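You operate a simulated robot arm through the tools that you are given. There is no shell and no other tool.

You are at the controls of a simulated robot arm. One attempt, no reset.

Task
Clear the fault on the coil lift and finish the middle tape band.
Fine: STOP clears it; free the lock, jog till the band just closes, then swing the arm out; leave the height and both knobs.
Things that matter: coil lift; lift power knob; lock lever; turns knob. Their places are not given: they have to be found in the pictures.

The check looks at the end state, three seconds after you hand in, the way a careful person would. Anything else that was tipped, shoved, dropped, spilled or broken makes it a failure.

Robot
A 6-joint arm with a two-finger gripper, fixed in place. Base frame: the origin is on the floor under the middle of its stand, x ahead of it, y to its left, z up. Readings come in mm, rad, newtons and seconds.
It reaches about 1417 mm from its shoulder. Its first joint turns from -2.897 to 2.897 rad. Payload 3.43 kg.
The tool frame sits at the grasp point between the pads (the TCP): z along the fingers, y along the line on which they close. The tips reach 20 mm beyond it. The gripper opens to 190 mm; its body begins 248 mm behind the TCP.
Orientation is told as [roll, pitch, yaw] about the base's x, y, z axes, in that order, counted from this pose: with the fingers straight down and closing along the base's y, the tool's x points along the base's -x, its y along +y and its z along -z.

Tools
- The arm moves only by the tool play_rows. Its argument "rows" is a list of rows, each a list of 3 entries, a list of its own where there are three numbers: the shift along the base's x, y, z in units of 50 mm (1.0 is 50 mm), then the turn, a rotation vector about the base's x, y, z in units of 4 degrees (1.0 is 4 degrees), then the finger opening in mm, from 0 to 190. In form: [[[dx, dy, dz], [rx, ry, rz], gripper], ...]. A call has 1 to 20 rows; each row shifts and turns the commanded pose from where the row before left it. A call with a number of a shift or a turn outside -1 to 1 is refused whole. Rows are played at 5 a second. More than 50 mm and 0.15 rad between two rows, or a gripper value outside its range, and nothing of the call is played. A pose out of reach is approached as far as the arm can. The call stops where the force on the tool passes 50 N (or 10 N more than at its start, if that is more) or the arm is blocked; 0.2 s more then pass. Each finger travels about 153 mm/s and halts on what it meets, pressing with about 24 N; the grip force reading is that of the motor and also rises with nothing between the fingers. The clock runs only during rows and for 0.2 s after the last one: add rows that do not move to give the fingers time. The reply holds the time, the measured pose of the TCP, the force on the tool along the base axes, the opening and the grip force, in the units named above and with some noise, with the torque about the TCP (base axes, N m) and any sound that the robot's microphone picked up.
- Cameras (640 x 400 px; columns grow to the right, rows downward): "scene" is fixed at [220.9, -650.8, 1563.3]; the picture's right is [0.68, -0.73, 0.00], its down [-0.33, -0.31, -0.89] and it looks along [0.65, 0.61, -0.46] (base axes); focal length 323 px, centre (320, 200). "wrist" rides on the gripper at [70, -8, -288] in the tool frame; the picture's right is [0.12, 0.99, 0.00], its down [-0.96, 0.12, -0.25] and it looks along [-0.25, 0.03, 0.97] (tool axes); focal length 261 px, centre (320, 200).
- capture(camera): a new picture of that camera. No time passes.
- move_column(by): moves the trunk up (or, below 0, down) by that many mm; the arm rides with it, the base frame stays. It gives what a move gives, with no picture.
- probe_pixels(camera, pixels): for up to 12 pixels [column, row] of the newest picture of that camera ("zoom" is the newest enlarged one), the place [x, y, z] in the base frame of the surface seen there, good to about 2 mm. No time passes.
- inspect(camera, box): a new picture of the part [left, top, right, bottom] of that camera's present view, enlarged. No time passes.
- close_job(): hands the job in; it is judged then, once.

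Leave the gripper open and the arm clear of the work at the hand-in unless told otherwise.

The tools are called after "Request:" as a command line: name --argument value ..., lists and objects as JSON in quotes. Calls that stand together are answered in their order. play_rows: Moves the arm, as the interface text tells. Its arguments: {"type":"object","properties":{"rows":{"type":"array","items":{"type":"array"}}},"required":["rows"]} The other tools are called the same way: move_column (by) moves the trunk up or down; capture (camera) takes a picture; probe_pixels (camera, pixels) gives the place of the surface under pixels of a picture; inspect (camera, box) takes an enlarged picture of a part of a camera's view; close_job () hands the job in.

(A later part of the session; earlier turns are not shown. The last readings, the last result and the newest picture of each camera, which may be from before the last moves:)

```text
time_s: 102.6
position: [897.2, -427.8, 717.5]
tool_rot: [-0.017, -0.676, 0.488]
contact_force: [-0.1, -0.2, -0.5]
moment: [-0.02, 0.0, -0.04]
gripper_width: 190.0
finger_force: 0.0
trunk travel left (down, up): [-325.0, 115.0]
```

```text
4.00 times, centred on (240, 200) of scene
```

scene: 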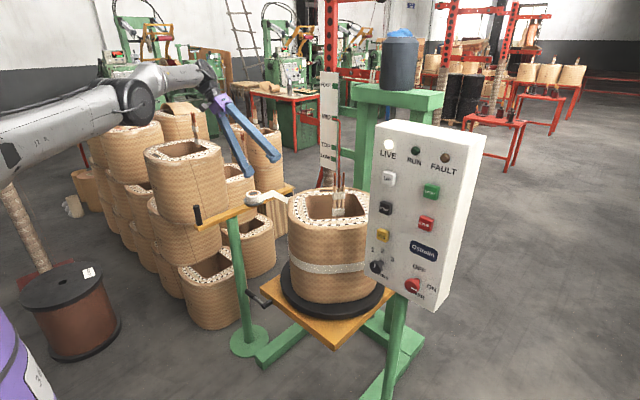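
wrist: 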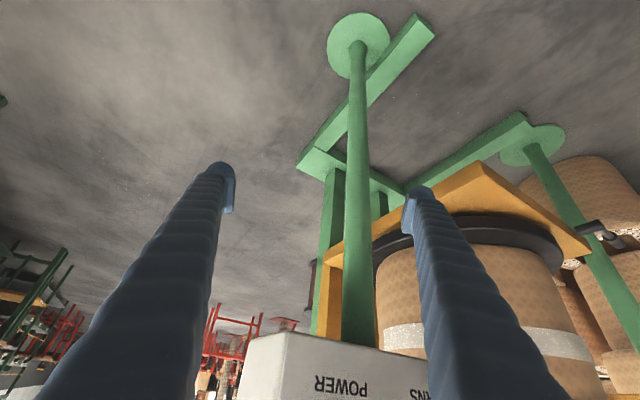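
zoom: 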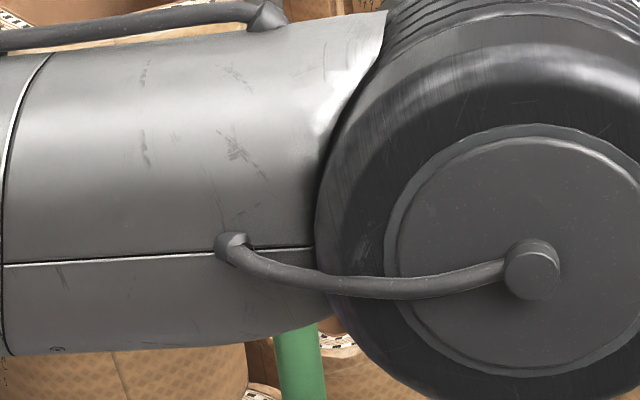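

The end is still there at azimuth ≈287° (total turn ≈145°), so turning alone has laid no tape; the start has now passed the guide's azimuth by a few degrees. So the tape isn't being applied with the arm where it stands: the strand ends at the guide roller, 230 mm from the coil. I should examine the tape arm closely. I travel back over to look at it from above.

Request:
play_rows --rows '[[[-0.8, 0, 0], [0, 0, 0], 120], [[-0.6, 0, 0.4], [0, 0, -1], 100], [[0, 0, 0.9], [0, 0, -1], 100], [[0, 0, 0.9], [0, 0, -1], 100], [[0, 0, 0.9], [0, 0, -1], 100], [[0, 0, 0.9], [0, 0, -1], 100], [[0, 0, 0.9], [0, 0, -1], 100], [[0, 0, 0.9], [0, 0, -1], 100], [[0, 0.2, 0.9], [0, 0, 0], 100], [[0, 0.4, 0.9], [0, 0, 0], 100], [[0, 0.4, 0.9], [0, 0, 0], 100], [[0, 0.9, 0.3], [0, 1, 0], 100], [[0, 0.9, 0], [0, 1, 0], 100], [[0, 0.9, 0], [0, 1, 0], 100], [[0, 0.9, 0], [0, 1, 0], 100], [[0, 0.9, 0], [0, 1, 0], 100], [[0, 0.9, 0], [0, 0, 0], 100], [[0, 0.9, 0], [0, 0, 0], 100], [[0, 0.9, 0], [0, 0, 0], 100]]'

Request:
play_rows --rows '[[[0, 0.9, 0], [0, 0, 0], 190], [[0, 0.9, 0], [0, 0, 0], 190], [[0, 0.9, 0], [0, 0, 0], 190], [[0, 0.9, 0], [0, 0, 0], 190], [[0, 0.9, 0], [0, 0, 0], 190], [[0, 0.9, 0], [0, 0, 0], 190], [[0, 0, 0], [0, 0, 0], 190]]'

Request:
capture --camera "wrist"

Request:
capture --camera "scene"

```text
time_s: 106.6
position: [828.1, -15.2, 1160.1]
tool_rot: [-0.017, -0.327, -0.001]
contact_force: [-0.3, -0.4, -0.5]
moment: [-0.05, 0.0, -0.05]
gripper_width: 99.8
finger_force: 0.1
trunk travel left (down, up): [-325.0, 115.0]
```

```text
time_s: 108.2
position: [829.0, 254.4, 1159.7]
tool_rot: [-0.017, -0.328, 0.001]
contact_force: [0.3, 0.6, 0.0]
moment: [-0.05, -0.02, -0.02]
gripper_width: 190.1
finger_force: 0.0
trunk travel left (down, up): [-325.0, 115.0]
```

```text
taken
```

wrist: 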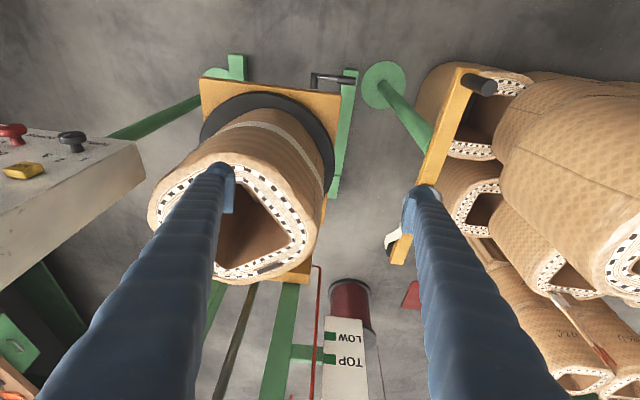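

```text
taken
```

scene: 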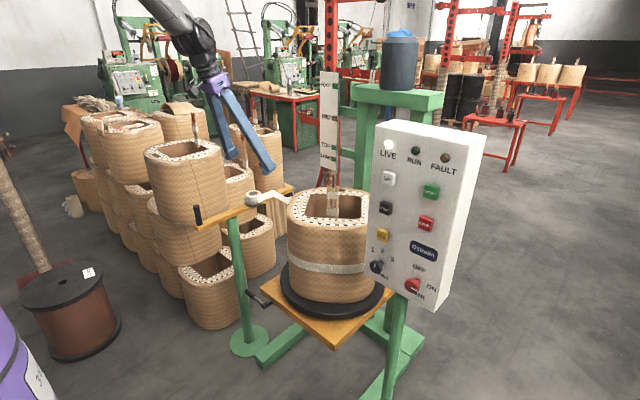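

I zoom on the tape arm: pivot, handle and guide end.

Request:
inspect --camera "wrist" --box '[360, 50, 520, 280]'

Request:
inspect --camera "scene" --box '[180, 170, 300, 250]'

Request:
inspect --camera "wrist" --box '[375, 190, 435, 280]'

```text
1.74 times, centred on (440, 165) of wrist
```

zoom: 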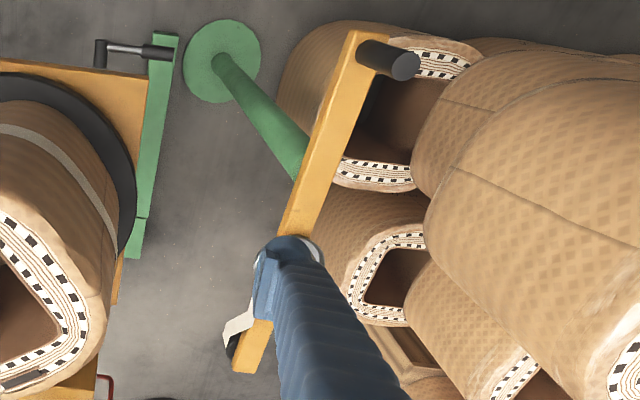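

```text
5.00 times, centred on (240, 210) of scene
```

zoom: 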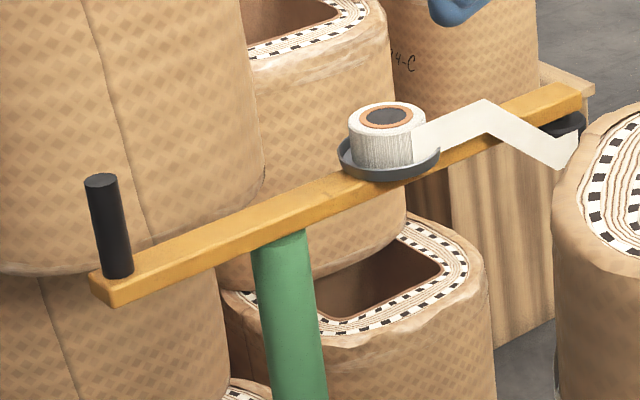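

```text
4.44 times, centred on (405, 235) of wrist
```

zoom: 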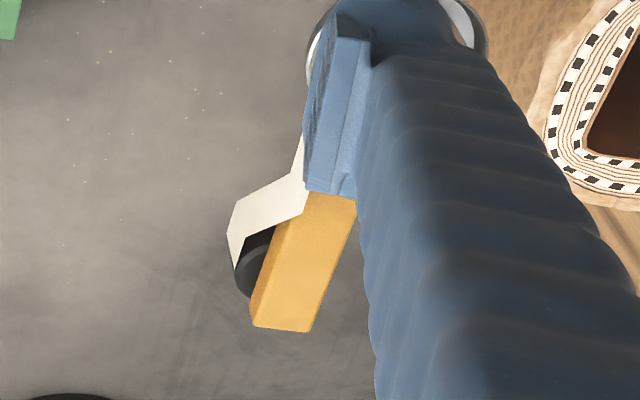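

The tape ends on the roller's coil-facing side. I'll test gently whether the arm can swing farther in or whether it is at its inward stop: the handle (718,506, z 860–940) can be straddled like the lever. I go above it with the fingers 80 mm apart.

Request:
play_rows --rows '[[[-0.38, 0.84, 0], [0, 0.3, 0], 80], [[-0.38, 0.84, 0], [0, 0.3, 0], 80], [[-0.38, 0.84, 0], [0, 0.3, 0], 80], [[-0.38, 0.84, 0], [0, 0.3, 0], 80], [[-0.38, 0.84, 0], [0, 0.3, 0], 80], [[-0.38, 0.84, 0], [0, 0, 0], 80], [[0, 0, -0.9], [0, 0, 0], 80], [[0, 0, -0.9], [0, 0, 0], 80], [[0, 0, -0.9], [0, 0, 0], 80], [[0, 0, 0], [0, 0, 0], 80]]'

Request:
inspect --camera "wrist" --box '[240, 100, 420, 260]'

Request:
inspect --camera "scene" --box '[150, 100, 290, 260]'

```text
time_s: 110.4
position: [715.7, 504.2, 1022.9]
tool_rot: [-0.015, -0.223, 0.001]
contact_force: [-0.2, -0.2, 0.4]
moment: [0.02, 0.0, 0.04]
gripper_width: 80.5
finger_force: 0.1
trunk travel left (down, up): [-325.0, 115.0]
```

```text
2.50 times, centred on (330, 180) of wrist
```

zoom: 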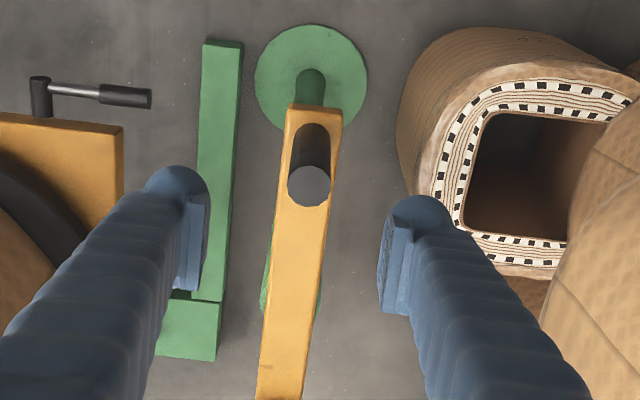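

```text
2.50 times, centred on (220, 180) of scene
```

zoom: 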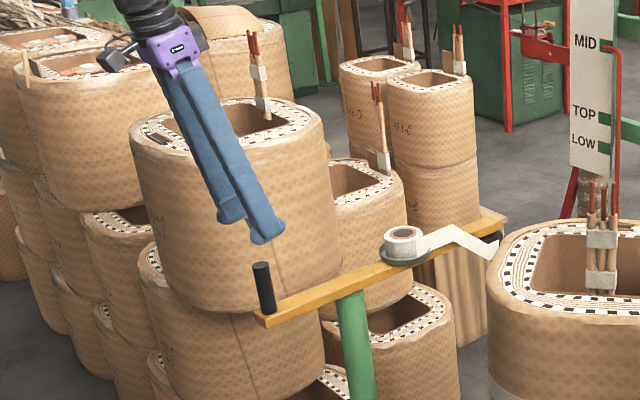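

The handle is between the fingers in view. I probe its top and the arm's edges for alignment.

Request:
probe_pixels --camera "wrist" --pixels '[[325, 174], [324, 165], [327, 150], [316, 145], [332, 145], [310, 250], [326, 250], [318, 210]]'

```text
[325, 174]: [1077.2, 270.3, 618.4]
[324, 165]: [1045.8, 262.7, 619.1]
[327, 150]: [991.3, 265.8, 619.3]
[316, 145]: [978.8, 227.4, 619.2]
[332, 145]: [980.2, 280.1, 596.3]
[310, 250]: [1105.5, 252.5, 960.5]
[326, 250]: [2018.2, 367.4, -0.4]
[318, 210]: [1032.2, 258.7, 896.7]
```

Those used an older picture. I take a fresh one and probe again.

Request:
capture --camera "wrist"

Request:
probe_pixels --camera "wrist" --pixels '[[325, 174], [324, 165], [327, 155], [316, 145], [333, 145], [310, 250], [326, 250], [318, 210]]'

```text
taken
```

wrist: 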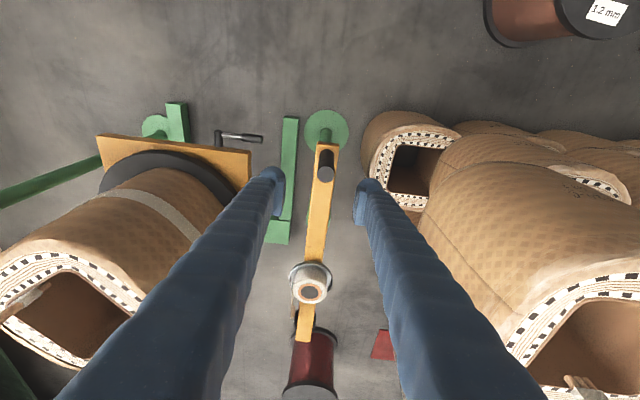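

```text
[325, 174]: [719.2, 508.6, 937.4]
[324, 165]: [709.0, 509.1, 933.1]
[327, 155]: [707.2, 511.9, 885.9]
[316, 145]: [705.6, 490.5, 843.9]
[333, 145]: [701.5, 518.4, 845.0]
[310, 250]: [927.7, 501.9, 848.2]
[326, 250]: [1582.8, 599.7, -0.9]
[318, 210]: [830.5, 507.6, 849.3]
```

Handle top centre is (719,509,937), arm top z≈848. I descend straddling it to z≈908.

Request:
play_rows --rows '[[[0.04, 0.1, -0.8], [0, 0, 0], 80], [[0, 0, -0.8], [0, 0, 0], 80], [[0, 0, -0.7], [0, 0, 0], 80], [[0, 0, 0], [0, 0, 0], 80]]'

Request:
inspect --camera "wrist" --box '[240, 100, 420, 260]'

```text
time_s: 111.4
position: [716.6, 513.2, 909.4]
tool_rot: [-0.016, -0.223, -0.001]
contact_force: [0.4, -0.6, -0.7]
moment: [-0.05, -0.01, -0.03]
gripper_width: 80.0
finger_force: 0.1
trunk travel left (down, up): [-325.0, 115.0]
```

```text
2.50 times, centred on (330, 180) of wrist
```

zoom: 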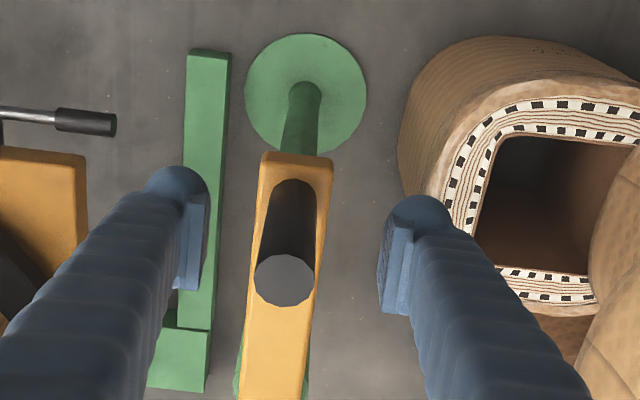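

Straddling. Inward test: I bring the -y-side finger against the handle by moving +y in small steps.

Request:
play_rows --rows '[[[0, 0.3, 0], [0, 0, 0], 80], [[0, 0.15, 0], [0, 0, 0], 80], [[0, 0.1, 0], [0, 0, 0], 80], [[0, 0.1, 0], [0, 0, 0], 80], [[0, 0, 0], [0, 0, 0], 80]]'

Request:
inspect --camera "wrist" --box '[240, 100, 420, 260]'

```text
time_s: 112.6
position: [717.4, 542.7, 906.9]
tool_rot: [-0.017, -0.224, 0.001]
contact_force: [-2.0, -3.9, -1.6]
moment: [0.18, -0.02, -0.07]
gripper_width: 81.7
finger_force: 1.8
trunk travel left (down, up): [-325.0, 115.0]
```

```text
2.50 times, centred on (330, 180) of wrist
```

zoom: 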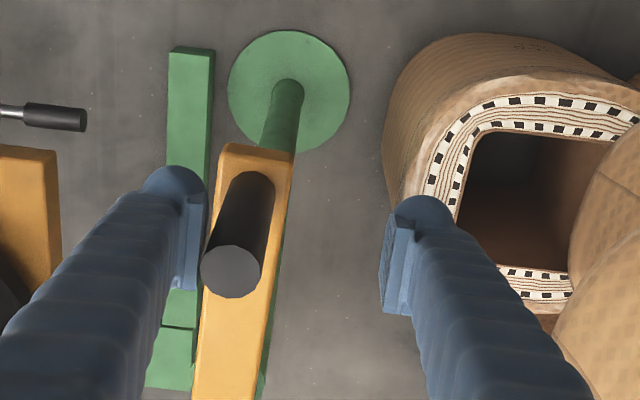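

A light push force (-3.9 N), so contact is made. I push 15 mm more in small steps to see if it yields.

Request:
play_rows --rows '[[[0, 0.08, 0], [0, 0, 0], 80], [[0, 0.08, 0], [0, 0, 0], 80], [[0, 0.08, 0], [0, 0, 0], 80], [[0, 0, 0], [0, 0, 0], 80]]'

Request:
capture --camera "wrist"

Request:
inspect --camera "scene" --box '[180, 170, 300, 250]'

```text
time_s: 113.6
position: [719.0, 555.0, 908.5]
tool_rot: [-0.016, -0.222, -0.001]
contact_force: [0.3, -2.4, -0.4]
moment: [0.13, 0.06, 0.0]
gripper_width: 81.4
finger_force: 1.2
trunk travel left (down, up): [-325.0, 115.0]
```

```text
taken
```

wrist: 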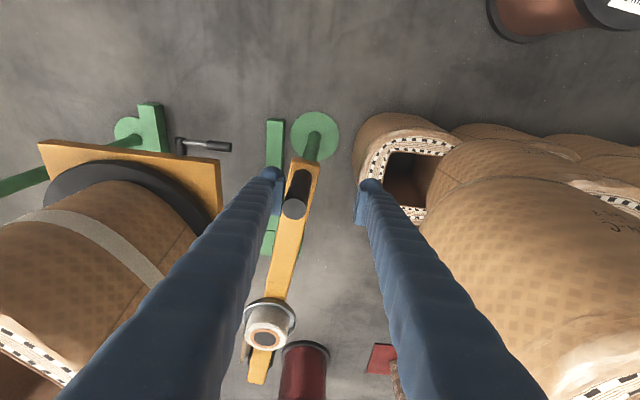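

```text
5.00 times, centred on (240, 210) of scene
```

zoom: 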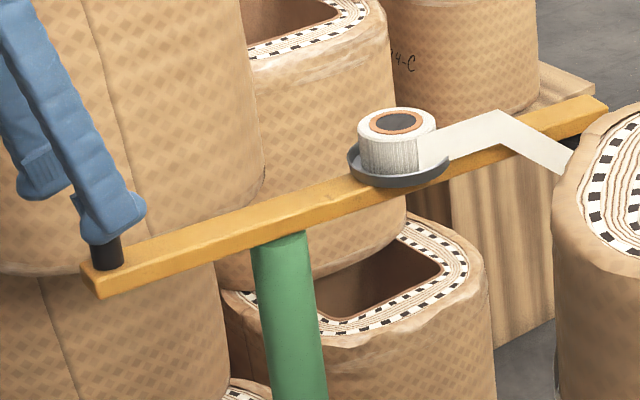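

The arm yields freely inward (about 7° so far, only 2–4 N), so it was not at its "in" position: its roller should ride on the coil for the tape to go on. The band's laid end now stands at ≈287°; it originally stood at the roller's azimuth (≈72°). Sensible plan: turn the coil on (arm clear, no tape laid) about 212° until the laid end is back at the roller, swing the arm in against the coil, then jog the 138° gap closed. I lift off the handle first.

Request:
play_rows --rows '[[[0, -0.3, 0], [0, 0, 0], 80], [[0, 0, 0.9], [0, 0, 0], 80], [[0, 0, 0.9], [0, 0, 0], 80], [[0, 0, 0.9], [0, 0, 0], 80], [[0, 0, 0.9], [0, 0, 0], 80], [[0, 0, 0.9], [0, 0, 0], 80], [[0.2, -0.9, 0.3], [0, 0, 0], 80], [[0.3, -0.9, 0], [0, 0, 0], 80], [[0.3, -0.9, 0], [0, 0, 0], 60], [[0.3, -0.9, 0], [0, 0, 0], 30], [[0.3, -0.9, 0], [0, 0, 0], 0], [[0.3, -0.9, 0], [0, 0, 0], 0], [[0.3, -0.9, 0], [0, -1, 0], 0], [[0.3, -0.9, 0], [0, -1, 0], 0], [[0, -0.9, 0], [0, -1, 0], 0], [[0, -0.9, 0], [0, -1, 0], 0], [[0, -0.9, 0], [0, -1, 0], 0], [[0, -0.9, 0], [0, -1, 0], 0], [[0, -0.9, 0], [0, -0.5, 0], 0], [[0, 0, 0], [0, 0, 0], 0]]'

Request:
capture --camera "scene"

```text
time_s: 118.0
position: [795.8, -41.7, 1127.4]
tool_rot: [0.056, -0.603, -0.37]
contact_force: [0.2, 0.5, 0.2]
moment: [-0.09, 0.0, -0.01]
gripper_width: 0.1
finger_force: 24.1
out of reach, approached as far as the arm can: row 18, 19
trunk travel left (down, up): [-325.0, 115.0]
stopped in row 20: the arm was blocked; the commanded pose is now the measured one
```

```text
taken
```

scene: 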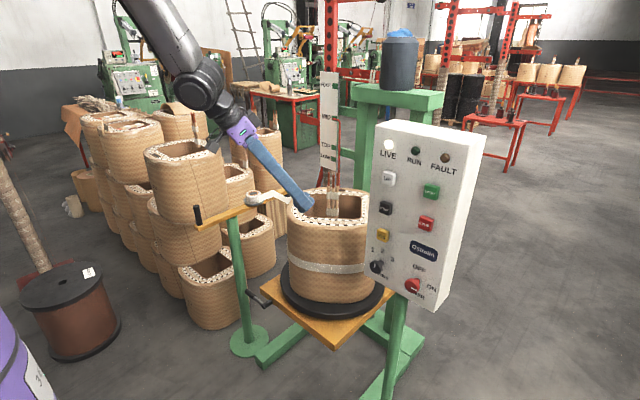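

The arm got too folded near the middle and yawed; no contact. I move outward and up, then undo the yaw.

Request:
play_rows --rows '[[[0.5, 0, 0.6], [0, 0, 0], 0], [[0.5, 0, 0.6], [0, 0, 1], 0], [[0.3, 0, 0.3], [0, 0, 1], 0], [[0, 0, 0], [0, 0, 1], 0], [[0, 0, 0], [0, 0, 1], 0], [[0, 0, 0], [0, 0, 1], 0], [[0, 0, 0], [0, 0, 0.3], 0], [[0, 0, 0], [0, 0, 0], 0]]'

```text
time_s: 119.8
position: [856.5, -43.1, 1197.3]
tool_rot: [0.053, -0.587, -0.105]
contact_force: [-0.3, -0.2, -0.4]
moment: [0.05, -0.04, -0.02]
gripper_width: 0.0
finger_force: 23.6
out of reach, approached as far as the arm can: row 5
trunk travel left (down, up): [-325.0, 115.0]
```

Remaining yaw -0.1 and roll 0.05. I move toward JOG's y and correct these.

Request:
play_rows --rows '[[[0, -0.8, 0], [0, 0, 0.75], 0], [[0, -0.8, 0], [0, 0, 0.75], 0], [[0, -0.8, 0], [-0.63, 0, -0.42], 0], [[-0.1, -0.8, 0], [0, -0.65, 0], 0], [[-0.2, -0.8, 0], [0, -0.65, 0], 0], [[-0.2, -0.14, 0], [0, 0, 0], 0], [[0, 0, 0], [0, 0, 0], 0]]'

```text
time_s: 121.4
position: [835.4, -248.9, 1198.3]
tool_rot: [-0.001, -0.68, 0.028]
contact_force: [-0.8, 0.4, -0.4]
moment: [-0.01, 0.0, -0.03]
gripper_width: 0.0
finger_force: 23.2
trunk travel left (down, up): [-325.0, 115.0]
```

Good. Descend to JOG standoff.

Request:
play_rows --rows '[[[0.13, -0.02, -0.72], [0, 0, 0], 0], [[0.13, 0, -0.72], [0, 0, -0.4], 0], [[0.13, 0, -0.72], [0, 0, 0], 0], [[0.13, 0, -0.72], [0, 0, 0], 0], [[0.3, 0, 0], [0, 0, 0], 0], [[0.15, 0, 0], [0, 0, 0], 0], [[0, 0, 0], [0, 0, 0], 0]]'

Request:
capture --camera "wrist"

Request:
inspect --camera "scene" --box '[330, 150, 450, 300]'

```text
time_s: 123.0
position: [880.3, -250.7, 1053.8]
tool_rot: [0.001, -0.681, 0.001]
contact_force: [0.1, -0.7, 0.2]
moment: [0.01, -0.01, 0.0]
gripper_width: 0.1
finger_force: 23.8
trunk travel left (down, up): [-325.0, 115.0]
```

```text
taken
```

wrist: 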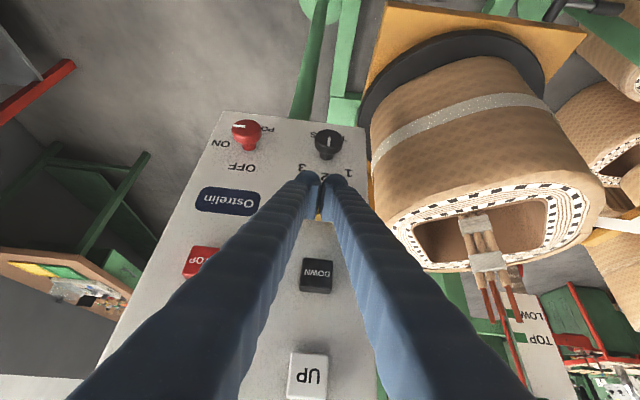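

```text
2.67 times, centred on (390, 225) of scene
```

zoom: 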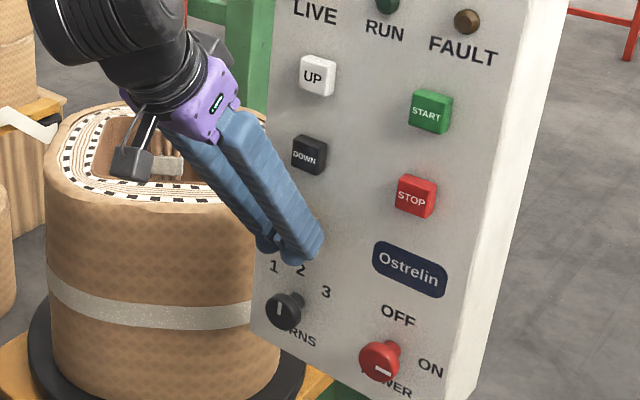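

I press and hold JOG for 5 rows (~25°); the laid end should then come into the panel-side view.

Request:
play_rows --rows '[[[0.16, 0, 0], [0, 0, 0], 0], [[0.1, 0, 0], [0, 0, 0], 0], [[0, 0, 0], [0, 0, 0], 0], [[0, 0, 0], [0, 0, 0], 0], [[0, 0, 0], [0, 0, 0], 0], [[0, 0, 0], [0, 0, 0], 0], [[0, 0, 0], [0, 0, 0], 0], [[-0.18, 0, 0], [0, 0, 0], 0], [[0, 0, 0], [0, 0, 0], 0]]'

Request:
capture --camera "wrist"

Request:
inspect --camera "wrist" --box '[355, 80, 475, 200]'

```text
time_s: 125.0
position: [885.2, -251.0, 1053.5]
tool_rot: [-0.002, -0.68, 0.0]
contact_force: [0.6, -0.5, -0.8]
moment: [-0.02, 0.02, -0.02]
gripper_width: 0.2
finger_force: 33.8
trunk travel left (down, up): [-325.0, 115.0]
heard: click
```

```text
taken
```

wrist: 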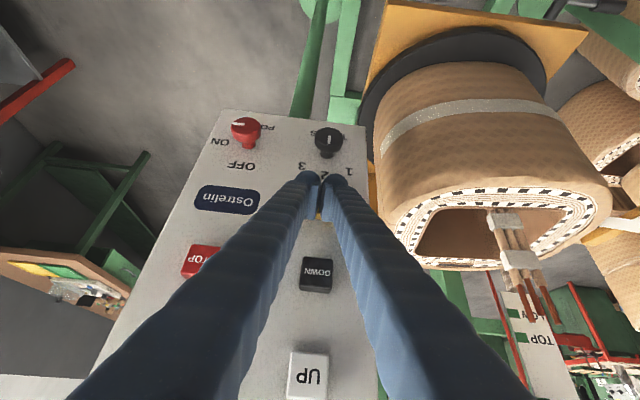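

```text
3.33 times, centred on (415, 140) of wrist
```

zoom: 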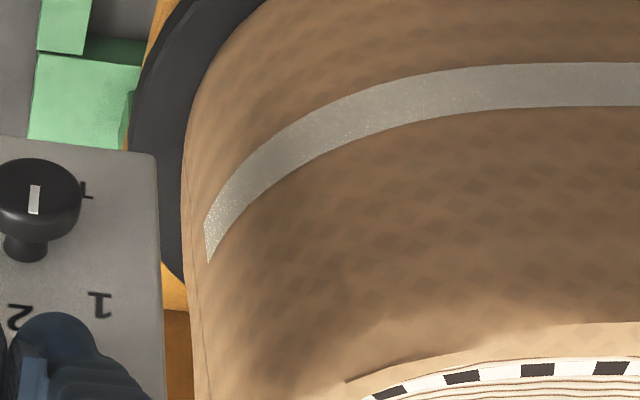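

The laid end's edge is now clearly visible at zoom (207,240), with bare coil to its left. I probe it for azimuth.

Request:
probe_pixels --camera "zoom" --pixels '[[212, 235], [216, 225], [203, 250], [225, 220], [195, 260], [250, 190]]'

```text
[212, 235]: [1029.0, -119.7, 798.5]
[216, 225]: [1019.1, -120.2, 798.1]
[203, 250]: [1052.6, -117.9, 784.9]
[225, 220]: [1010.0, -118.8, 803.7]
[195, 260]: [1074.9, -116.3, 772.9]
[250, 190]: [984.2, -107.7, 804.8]
```

End at ≈257°, so this press gave ≈30° (total ≈175°). About 180° more brings the end to the roller. I hold JOG for a longer stretch (15 rows, ≈75°).

Request:
play_rows --rows '[[[0.06, 0, 0], [0, 0, 0], 0], [[0.1, 0, 0], [0, 0, 0], 0], [[0, 0, 0], [0, 0, 0], 0], [[0, 0, 0], [0, 0, 0], 0], [[0, 0, 0], [0, 0, 0], 0], [[0, 0, 0], [0, 0, 0], 0], [[0, 0, 0], [0, 0, 0], 0], [[0, 0, 0], [0, 0, 0], 0], [[0, 0, 0], [0, 0, 0], 0], [[0, 0, 0], [0, 0, 0], 0], [[0, 0, 0], [0, 0, 0], 0], [[0, 0, 0], [0, 0, 0], 0], [[0, 0, 0], [0, 0, 0], 0], [[0, 0, 0], [0, 0, 0], 0], [[0, 0, 0], [0, 0, 0], 0], [[0, 0, 0], [0, 0, 0], 0], [[0, 0, 0], [0, 0, 0], 0], [[-0.16, 0, 0], [0, 0, 0], 0], [[0, 0, 0], [0, 0, 0], 0]]'

Request:
inspect --camera "scene" --box '[270, 170, 390, 310]'

```text
time_s: 129.0
position: [884.0, -249.9, 1054.7]
tool_rot: [-0.002, -0.681, 0.001]
contact_force: [-0.3, -0.4, 0.1]
moment: [-0.01, 0.0, 0.0]
gripper_width: 0.3
finger_force: 34.3
trunk travel left (down, up): [-325.0, 115.0]
heard: click
```

```text
2.86 times, centred on (330, 240) of scene
```

zoom: 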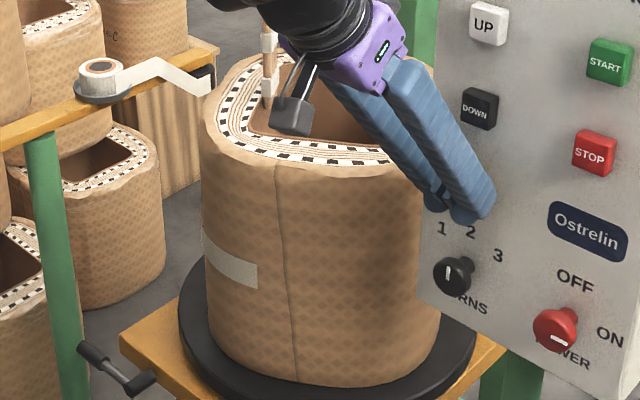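

The end edge is now on the front face at zoom (257,275). Probe it.

Request:
probe_pixels --camera "zoom" --pixels '[[252, 275], [262, 275], [245, 270], [255, 265]]'

```text
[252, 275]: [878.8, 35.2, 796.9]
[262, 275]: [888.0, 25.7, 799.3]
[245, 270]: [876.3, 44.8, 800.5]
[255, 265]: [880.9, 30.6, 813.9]
```

End at ≈189°. I need it at ≈84° (just before the roller), so ≈105° more. First a long hold in one call, continuing in the next.

Request:
play_rows --rows '[[[0.08, 0, 0], [0, 0, 0], 0], [[0.1, 0, 0], [0, 0, 0], 0], [[0, 0, 0], [0, 0, 0], 0], [[0, 0, 0], [0, 0, 0], 0], [[0, 0, 0], [0, 0, 0], 0], [[0, 0, 0], [0, 0, 0], 0], [[0, 0, 0], [0, 0, 0], 0], [[0, 0, 0], [0, 0, 0], 0], [[0, 0, 0], [0, 0, 0], 0], [[0, 0, 0], [0, 0, 0], 0], [[0, 0, 0], [0, 0, 0], 0], [[0, 0, 0], [0, 0, 0], 0], [[0, 0, 0], [0, 0, 0], 0], [[0, 0, 0], [0, 0, 0], 0], [[0, 0, 0], [0, 0, 0], 0], [[0, 0, 0], [0, 0, 0], 0], [[0, 0, 0], [0, 0, 0], 0], [[0, 0, 0], [0, 0, 0], 0], [[-0.18, 0, 0], [0, 0, 0], 0], [[0, 0, 0], [0, 0, 0], 0]]'

Request:
inspect --camera "scene" --box '[270, 170, 390, 310]'

Request:
capture --camera "wrist"

```text
time_s: 133.2
position: [886.8, -250.6, 1054.0]
tool_rot: [-0.003, -0.68, 0.001]
contact_force: [-0.1, 0.1, -0.5]
moment: [0.02, -0.04, 0.03]
gripper_width: 6.3
finger_force: 34.5
trunk travel left (down, up): [-325.0, 115.0]
heard: click
```

```text
2.86 times, centred on (330, 240) of scene
```

zoom: 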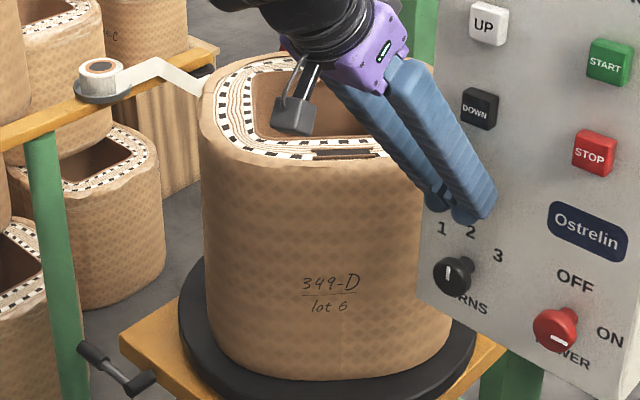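

```text
taken
```

wrist: 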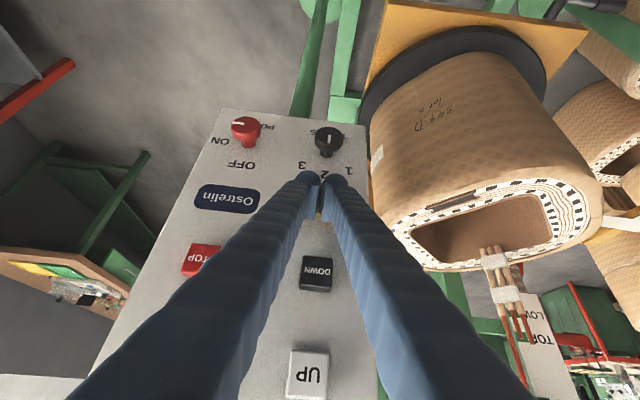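

The label has come back to the front face, and the band's start edge appears at wrist (377,155). I back off a little to be sure JOG is released, and probe label and start.

Request:
play_rows --rows '[[[-0.2, 0, 0], [0, 0, 0], 0], [[0, 0, 0], [0, 0, 0], 0]]'

Request:
inspect --camera "scene" --box '[270, 170, 390, 310]'

Request:
probe_pixels --camera "zoom" --pixels '[[305, 285], [328, 285], [355, 283], [330, 307], [320, 152], [375, 152]]'

Request:
inspect --camera "wrist" --box '[355, 100, 435, 200]'

Request:
probe_pixels --camera "zoom" --pixels '[[215, 210], [225, 205], [235, 200], [210, 230]]'

```text
time_s: 133.8
position: [877.0, -251.4, 1054.0]
tool_rot: [0.001, -0.681, 0.001]
contact_force: [0.0, 0.9, 0.0]
moment: [0.0, -0.03, 0.03]
gripper_width: 0.4
finger_force: 34.6
trunk travel left (down, up): [-325.0, 115.0]
```

```text
2.86 times, centred on (330, 240) of scene
```

zoom: 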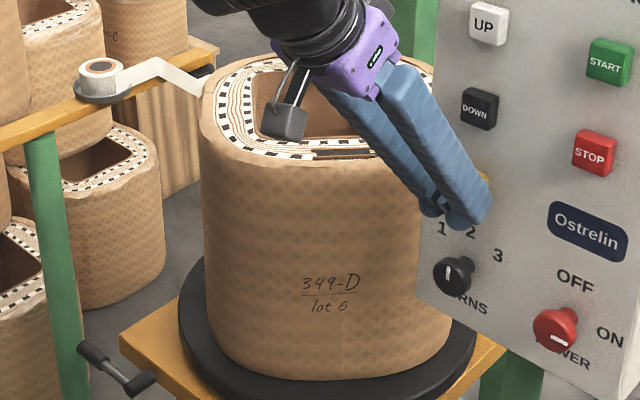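

```text
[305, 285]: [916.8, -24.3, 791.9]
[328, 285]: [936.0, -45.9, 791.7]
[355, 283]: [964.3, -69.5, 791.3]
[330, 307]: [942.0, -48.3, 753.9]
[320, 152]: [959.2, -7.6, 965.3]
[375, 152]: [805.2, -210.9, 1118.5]
```

```text
4.00 times, centred on (395, 150) of wrist
```

zoom: 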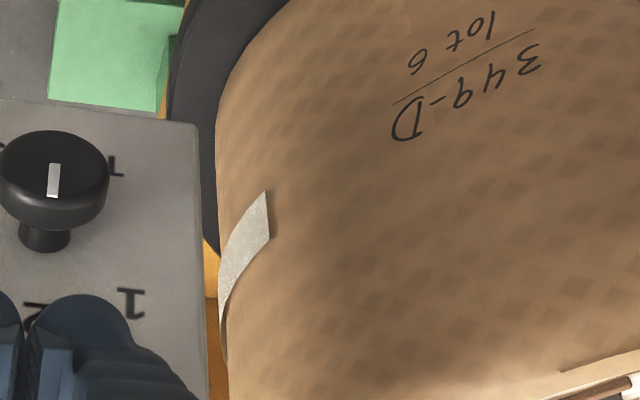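

```text
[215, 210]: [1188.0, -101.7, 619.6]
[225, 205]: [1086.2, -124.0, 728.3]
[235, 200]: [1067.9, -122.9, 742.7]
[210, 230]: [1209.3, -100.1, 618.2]
```

Label azimuth says total turn ≈317°, so the laid end is at ≈115°. About 28–31° more puts it just ahead of the roller. I press for 5 hold rows.

Request:
play_rows --rows '[[[0.16, 0, 0], [0, 0, 0], 0], [[0.16, 0, 0], [0, 0, 0], 0], [[0, 0, 0], [0, 0, 0], 0], [[0, 0, 0], [0, 0, 0], 0], [[0, 0, 0], [0, 0, 0], 0], [[0, 0, 0], [0, 0, 0], 0], [[0, 0, 0], [0, 0, 0], 0], [[-0.3, 0, 0], [0, 0, 0], 0], [[0, 0, 0], [0, 0, 0], 0]]'

Request:
inspect --camera "scene" --box '[270, 170, 390, 310]'

```text
time_s: 135.8
position: [878.6, -250.9, 1053.2]
tool_rot: [-0.002, -0.681, 0.0]
contact_force: [0.6, -0.2, -0.3]
moment: [-0.01, 0.01, -0.01]
gripper_width: 0.0
finger_force: 34.5
trunk travel left (down, up): [-325.0, 115.0]
heard: click
```

```text
2.86 times, centred on (330, 240) of scene
```

zoom: 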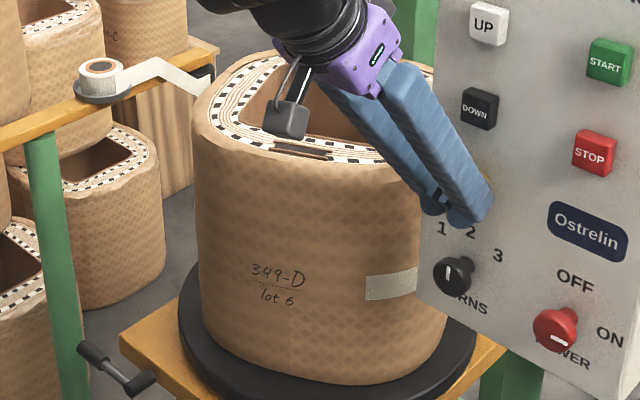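

Start edge is visible at zoom (366,287) and the label is at (278,280). Probe both.

Request:
probe_pixels --camera "zoom" --pixels '[[252, 270], [278, 277], [302, 280], [362, 287], [369, 287], [375, 285]]'

```text
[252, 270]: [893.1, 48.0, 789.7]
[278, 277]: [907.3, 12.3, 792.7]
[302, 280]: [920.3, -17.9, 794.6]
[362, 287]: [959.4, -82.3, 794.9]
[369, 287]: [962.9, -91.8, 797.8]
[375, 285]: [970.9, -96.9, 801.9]
```

Start ≈232°, so total turn ≈339° and the laid end ≈93°. One short press (1 hold row, ≈9°) will put it at ≈84°.

Request:
play_rows --rows '[[[0.14, 0, 0], [0, 0, 0], 0], [[0.16, 0, 0], [0, 0, 0], 0], [[0, 0, 0], [0, 0, 0], 0], [[-0.3, 0, 0], [0, 0, 0], 0], [[0, 0, 0], [0, 0, 0], 0]]'

Request:
inspect --camera "scene" --box '[270, 170, 390, 310]'

Request:
probe_pixels --camera "zoom" --pixels '[[340, 288], [345, 288], [350, 288], [355, 288], [360, 287], [335, 288]]'

```text
time_s: 137.0
position: [876.7, -249.8, 1055.1]
tool_rot: [0.0, -0.68, 0.001]
contact_force: [-0.2, 0.3, -0.6]
moment: [0.03, 0.03, 0.0]
gripper_width: 0.2
finger_force: 34.3
trunk travel left (down, up): [-325.0, 115.0]
heard: click
```

```text
2.86 times, centred on (330, 240) of scene
```

zoom: 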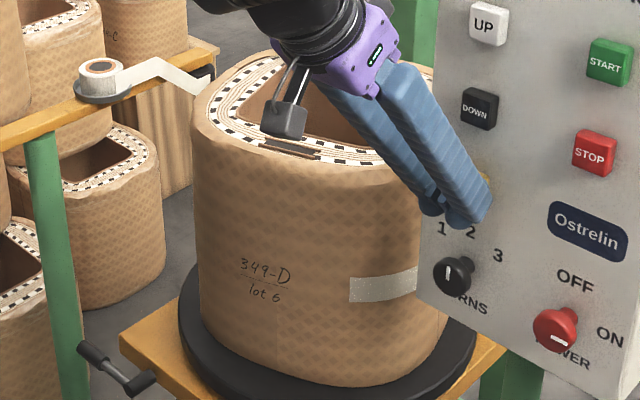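

```text
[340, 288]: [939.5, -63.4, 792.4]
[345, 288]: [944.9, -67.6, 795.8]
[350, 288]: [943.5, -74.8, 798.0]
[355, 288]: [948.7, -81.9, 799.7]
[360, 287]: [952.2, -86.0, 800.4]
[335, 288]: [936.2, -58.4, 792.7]
```

Start ≈226°, so the laid end is at ≈88°, just ahead of where the roller would touch (≈77°). Now I go to the arm's handle to swing it in. First back to the +y side.

Request:
play_rows --rows '[[[-0.4, 0, 0], [0, 0, 0], 0], [[-0.14, 0, 0.72], [0, 0, 0], 0], [[-0.14, 0, 0.72], [0, 0, 0], 0], [[-0.14, 0, 0.72], [0, 0, 0], 0], [[-0.1, 0, 0.72], [0, 0, 0], 0], [[0, 0.86, 0], [0, 1, 0], 0], [[0, 0.86, 0], [0, 1, 0], 0], [[0, 0.86, 0], [0, 1, 0], 0], [[0, 0.86, 0], [0, 1, 0], 0], [[0, 0.86, 0], [0, 1, 0], 60], [[0, 0.86, 0], [0, 1, 0], 100], [[0, 0.86, 0], [0, 1, 0], 150], [[0, 0.86, 0], [0, 0, 0], 190], [[0, 0.86, 0], [0, 0, 0], 190], [[0, 0.86, 0], [0, 0, 0], 190], [[0, 0.86, 0], [0, 0, 0], 190], [[0, 0.86, 0], [0, 0, 0], 190], [[0, 0.86, 0], [0, 0, 0], 190], [[0, 0, 0], [0, 0, 0], 190]]'

Request:
capture --camera "wrist"

```text
time_s: 141.0
position: [827.6, 308.8, 1203.0]
tool_rot: [-0.002, -0.192, 0.0]
contact_force: [0.7, -0.5, -0.6]
moment: [-0.05, -0.03, -0.02]
gripper_width: 190.0
finger_force: 0.1
trunk travel left (down, up): [-325.0, 115.0]
```

```text
taken
```

wrist: 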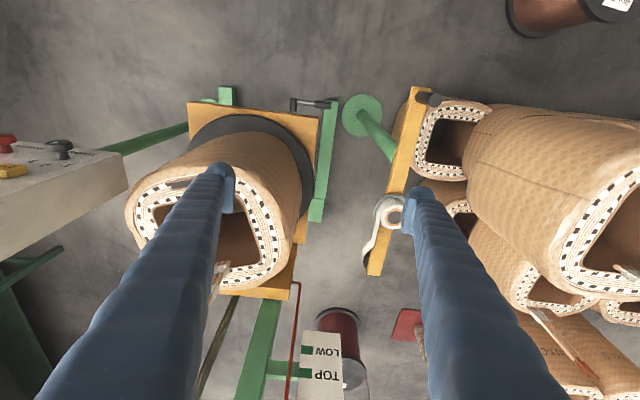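

The arm is seen slightly turned in. I move over the handle (≈(719,527)) with the finger pads at y≈508 and 588, then descend to z≈908.

Request:
play_rows --rows '[[[-0.36, 0.8, 0], [0, 0, 0], 80], [[-0.36, 0.8, 0], [0, 0, 0], 80], [[-0.36, 0.8, 0], [0, 0, 0], 80], [[-0.36, 0.8, 0], [0, 0, 0], 80], [[-0.36, 0.8, 0], [0, 0, 0], 80], [[-0.36, 0.8, 0], [0, 0, 0], 80], [[0, 0, -0.95], [0, 0, 0], 80], [[0, 0, -0.95], [0, 0, 0], 80], [[0, 0, -0.95], [0, 0, 0], 80], [[0, 0, 0], [0, 0, 0], 80]]'

Request:
capture --camera "wrist"

Request:
probe_pixels --camera "wrist" --pixels '[[315, 165], [318, 172], [310, 155], [305, 220], [300, 280]]'

```text
time_s: 143.2
position: [724.3, 547.2, 1059.2]
tool_rot: [-0.001, -0.194, 0.001]
contact_force: [0.2, 0.2, 0.3]
moment: [0.0, -0.03, 0.0]
gripper_width: 80.0
finger_force: 0.0
trunk travel left (down, up): [-325.0, 115.0]
```

```text
taken
```

wrist: 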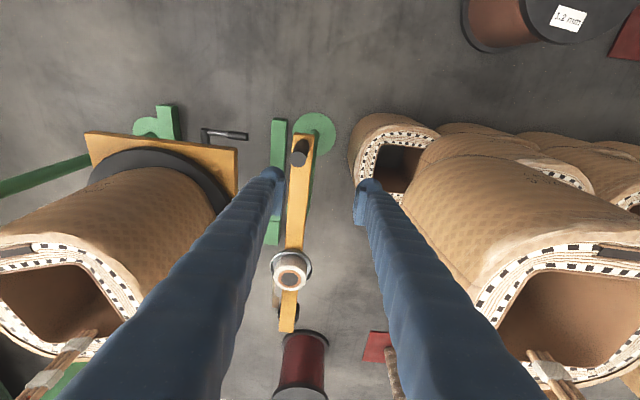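

```text
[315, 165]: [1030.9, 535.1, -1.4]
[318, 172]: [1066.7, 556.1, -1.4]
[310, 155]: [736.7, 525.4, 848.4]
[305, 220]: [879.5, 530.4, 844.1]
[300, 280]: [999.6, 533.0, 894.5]
```

I probe the handle top and arm centre-line again at better pixels.

Request:
probe_pixels --camera "wrist" --pixels '[[299, 158], [300, 150], [297, 142], [308, 140], [294, 200], [307, 200], [290, 277], [285, 325], [291, 300]]'

Request:
inspect --camera "wrist" --box '[250, 110, 350, 345]'

```text
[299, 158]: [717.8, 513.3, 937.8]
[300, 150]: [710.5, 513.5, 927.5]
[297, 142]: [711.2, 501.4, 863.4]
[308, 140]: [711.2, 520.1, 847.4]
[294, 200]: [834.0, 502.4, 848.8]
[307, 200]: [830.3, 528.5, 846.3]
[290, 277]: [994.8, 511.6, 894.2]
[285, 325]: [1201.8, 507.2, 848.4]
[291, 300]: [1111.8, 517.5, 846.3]
```

```text
1.70 times, centred on (300, 228) of wrist
```

zoom: 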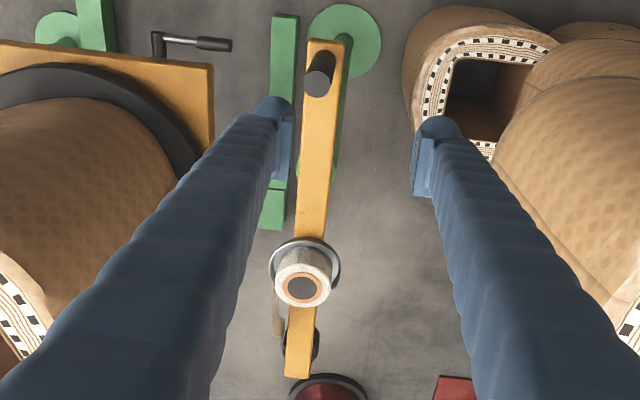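

The handle top is at (718,513,938): the arm drifted back to almost its original angle after release. And a full turn with the arm there laid no tape at all (the whole gap is still bare), so the arm must be swung in for the tape to go on. I shift to y≈530 so the pads clear the handle and descend.

Request:
play_rows --rows '[[[-0.1, -0.34, 0], [0, 0, 0], 80], [[0, 0, -0.75], [0, 0, 0], 80], [[0, 0, -0.75], [0, 0, 0], 80], [[0, 0, -0.75], [0, 0, 0], 80], [[0, 0, -0.75], [0, 0, 0], 80], [[0, 0, 0], [0, 0, 0], 80]]'

Request:
inspect --camera "wrist" --box '[240, 100, 420, 260]'

```text
time_s: 144.6
position: [719.9, 534.2, 909.0]
tool_rot: [0.001, -0.191, 0.0]
contact_force: [-0.4, 0.5, 0.1]
moment: [-0.02, 0.01, 0.0]
gripper_width: 80.1
finger_force: 0.1
trunk travel left (down, up): [-325.0, 115.0]
```

```text
2.50 times, centred on (330, 180) of wrist
```

zoom: 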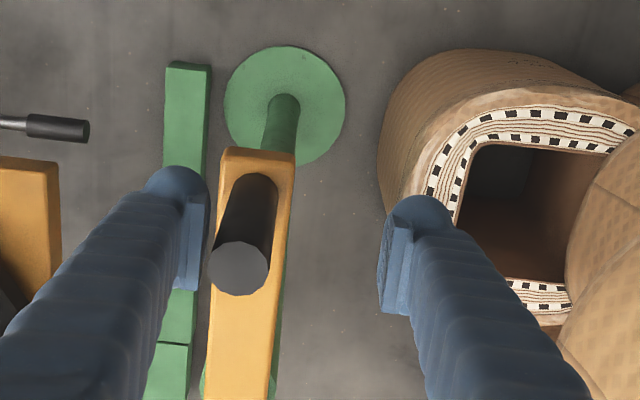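

The handle is just beside the left pad. I push it +y along its arc about 50 mm in small steps, watching force.

Request:
play_rows --rows '[[[0, 0.12, 0], [0, 0, 0], 80], [[0, 0.12, 0], [0, 0, 0], 80], [[0, 0.12, 0], [0, 0, 0], 80], [[0.01, 0.12, 0], [0, 0, 0], 80], [[0.01, 0.12, 0], [0, 0, 0], 80], [[0.02, 0.12, 0], [0, 0, 0], 80], [[0.02, 0.12, 0], [0, 0, 0], 80], [[0.03, 0.12, 0], [0, 0, 0], 80], [[0.03, 0.12, 0], [0, 0, 0], 80], [[0, 0, 0], [0, 0, 0], 80]]'

Request:
capture --camera "wrist"

Request:
capture --camera "scene"

```text
time_s: 146.8
position: [724.5, 585.3, 908.1]
tool_rot: [0.001, -0.192, -0.002]
contact_force: [-1.0, 0.3, 0.3]
moment: [-0.01, -0.02, 0.01]
gripper_width: 79.9
finger_force: 0.1
trunk travel left (down, up): [-325.0, 115.0]
```

```text
taken
```

wrist: 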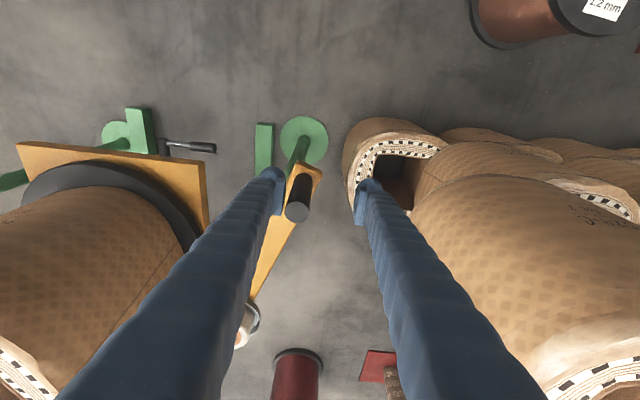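

```text
taken
```

scene: 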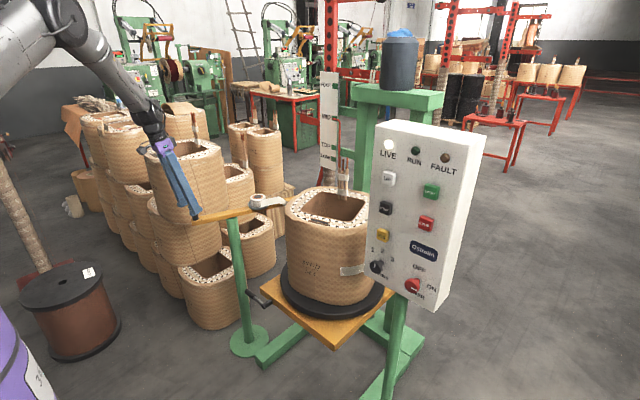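

The arm swung in; the pad no longer feels force. I zoom in to see the arm, the strand and the roller.

Request:
inspect --camera "scene" --box '[180, 160, 320, 260]'

Request:
inspect --camera "wrist" --box '[220, 140, 380, 360]'

Request:
probe_pixels --camera "wrist" --pixels '[[297, 213], [300, 200], [310, 172], [275, 250], [262, 275], [247, 320]]'

```text
4.00 times, centred on (250, 210) of scene
```

zoom: 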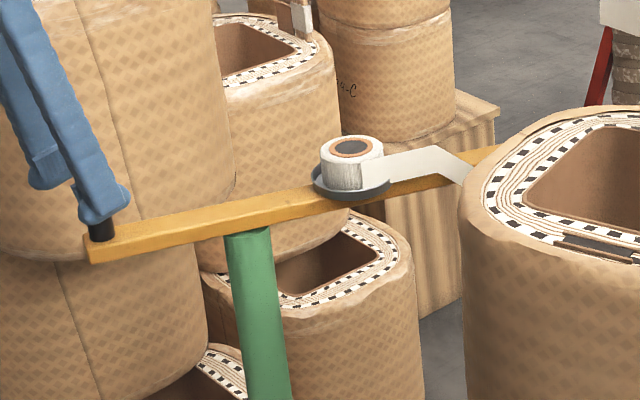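

```text
1.82 times, centred on (300, 250) of wrist
```

zoom: 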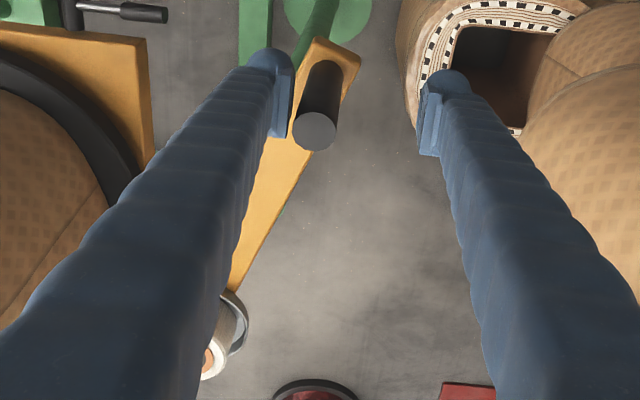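

```text
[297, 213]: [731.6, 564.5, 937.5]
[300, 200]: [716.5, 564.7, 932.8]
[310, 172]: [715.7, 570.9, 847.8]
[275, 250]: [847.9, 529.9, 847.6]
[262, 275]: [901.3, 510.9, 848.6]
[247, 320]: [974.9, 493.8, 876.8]
```

Handle now at (732,565): about 22° in, and it's moved 7 mm ahead of the pad by itself. I wait a second to see whether it settles inward on its own.

Request:
play_rows --rows '[[[0, 0, 0], [0, 0, 0], 80], [[0, 0, 0], [0, 0, 0], 80], [[0, 0, 0], [0, 0, 0], 80], [[0, 0, 0], [0, 0, 0], 80], [[0, 0, 0], [0, 0, 0], 80], [[0, 0, 0], [0, 0, 0], 80]]'

Request:
capture --camera "wrist"

Request:
probe_pixels --camera "wrist" --pixels '[[297, 213], [300, 200], [310, 172], [275, 250], [262, 275], [247, 320]]'

Request:
inspect --camera "scene" --box '[180, 160, 320, 260]'

```text
time_s: 148.2
position: [723.7, 584.2, 906.6]
tool_rot: [-0.003, -0.194, 0.002]
contact_force: [-0.3, -0.6, -0.2]
moment: [-0.02, 0.02, -0.01]
gripper_width: 79.9
finger_force: 0.1
trunk travel left (down, up): [-325.0, 115.0]
```

```text
taken
```

wrist: 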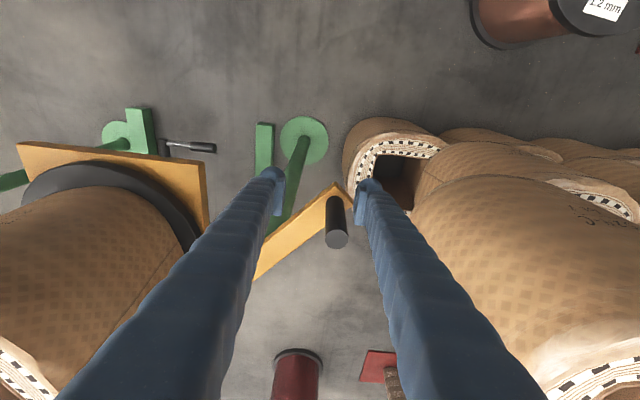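

```text
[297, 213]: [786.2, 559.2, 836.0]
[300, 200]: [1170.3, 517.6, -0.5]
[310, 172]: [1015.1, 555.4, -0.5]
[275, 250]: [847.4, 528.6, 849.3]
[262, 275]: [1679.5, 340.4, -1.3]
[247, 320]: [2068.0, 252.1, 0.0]
```

```text
4.00 times, centred on (250, 210) of scene
```

zoom: 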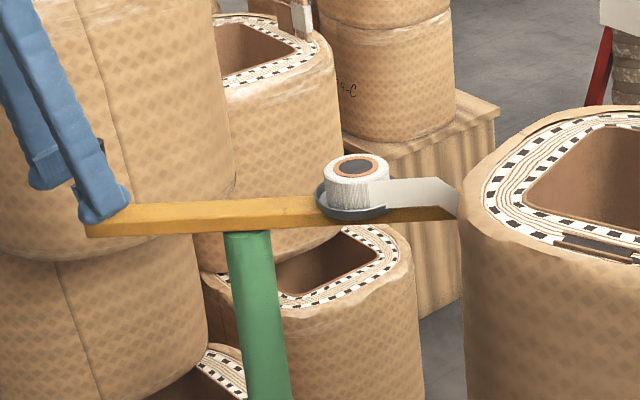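

It has swung in further by itself: the arm has an over-centre detent, so the inner position is a real resting place. I probe where it settled and look at the roller against the coil.

Request:
probe_pixels --camera "wrist" --pixels '[[336, 240], [335, 215], [340, 190], [325, 200], [270, 262]]'

Request:
play_rows --rows '[[[0, 0, 0], [0, 0, 0], 80], [[0, 0, 0], [0, 0, 0], 80], [[0, 0, 0], [0, 0, 0], 80]]'

Request:
capture --camera "wrist"

Request:
inspect --camera "scene" --box '[180, 160, 320, 260]'

```text
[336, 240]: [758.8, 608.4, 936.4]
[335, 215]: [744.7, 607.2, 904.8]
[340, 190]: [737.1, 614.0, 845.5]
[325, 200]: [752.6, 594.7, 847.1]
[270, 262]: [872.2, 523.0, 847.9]
```

```text
time_s: 149.0
position: [723.3, 585.0, 906.1]
tool_rot: [-0.001, -0.191, 0.0]
contact_force: [0.3, -0.2, -0.2]
moment: [0.01, 0.0, -0.01]
gripper_width: 80.0
finger_force: 0.1
trunk travel left (down, up): [-325.0, 115.0]
```

```text
taken
```

wrist: 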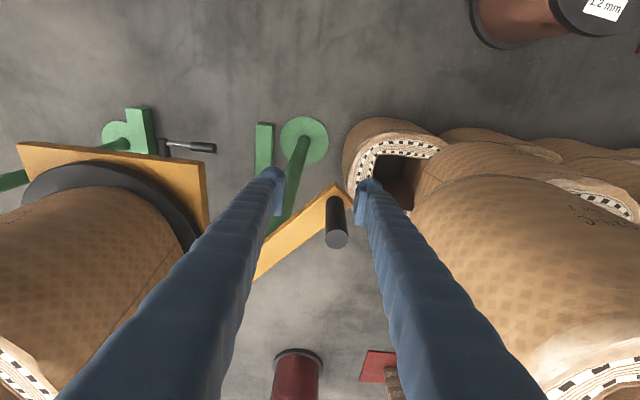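

```text
4.00 times, centred on (250, 210) of scene
```

zoom: 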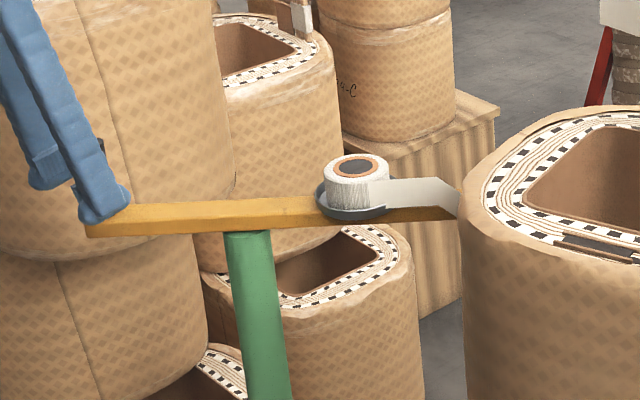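

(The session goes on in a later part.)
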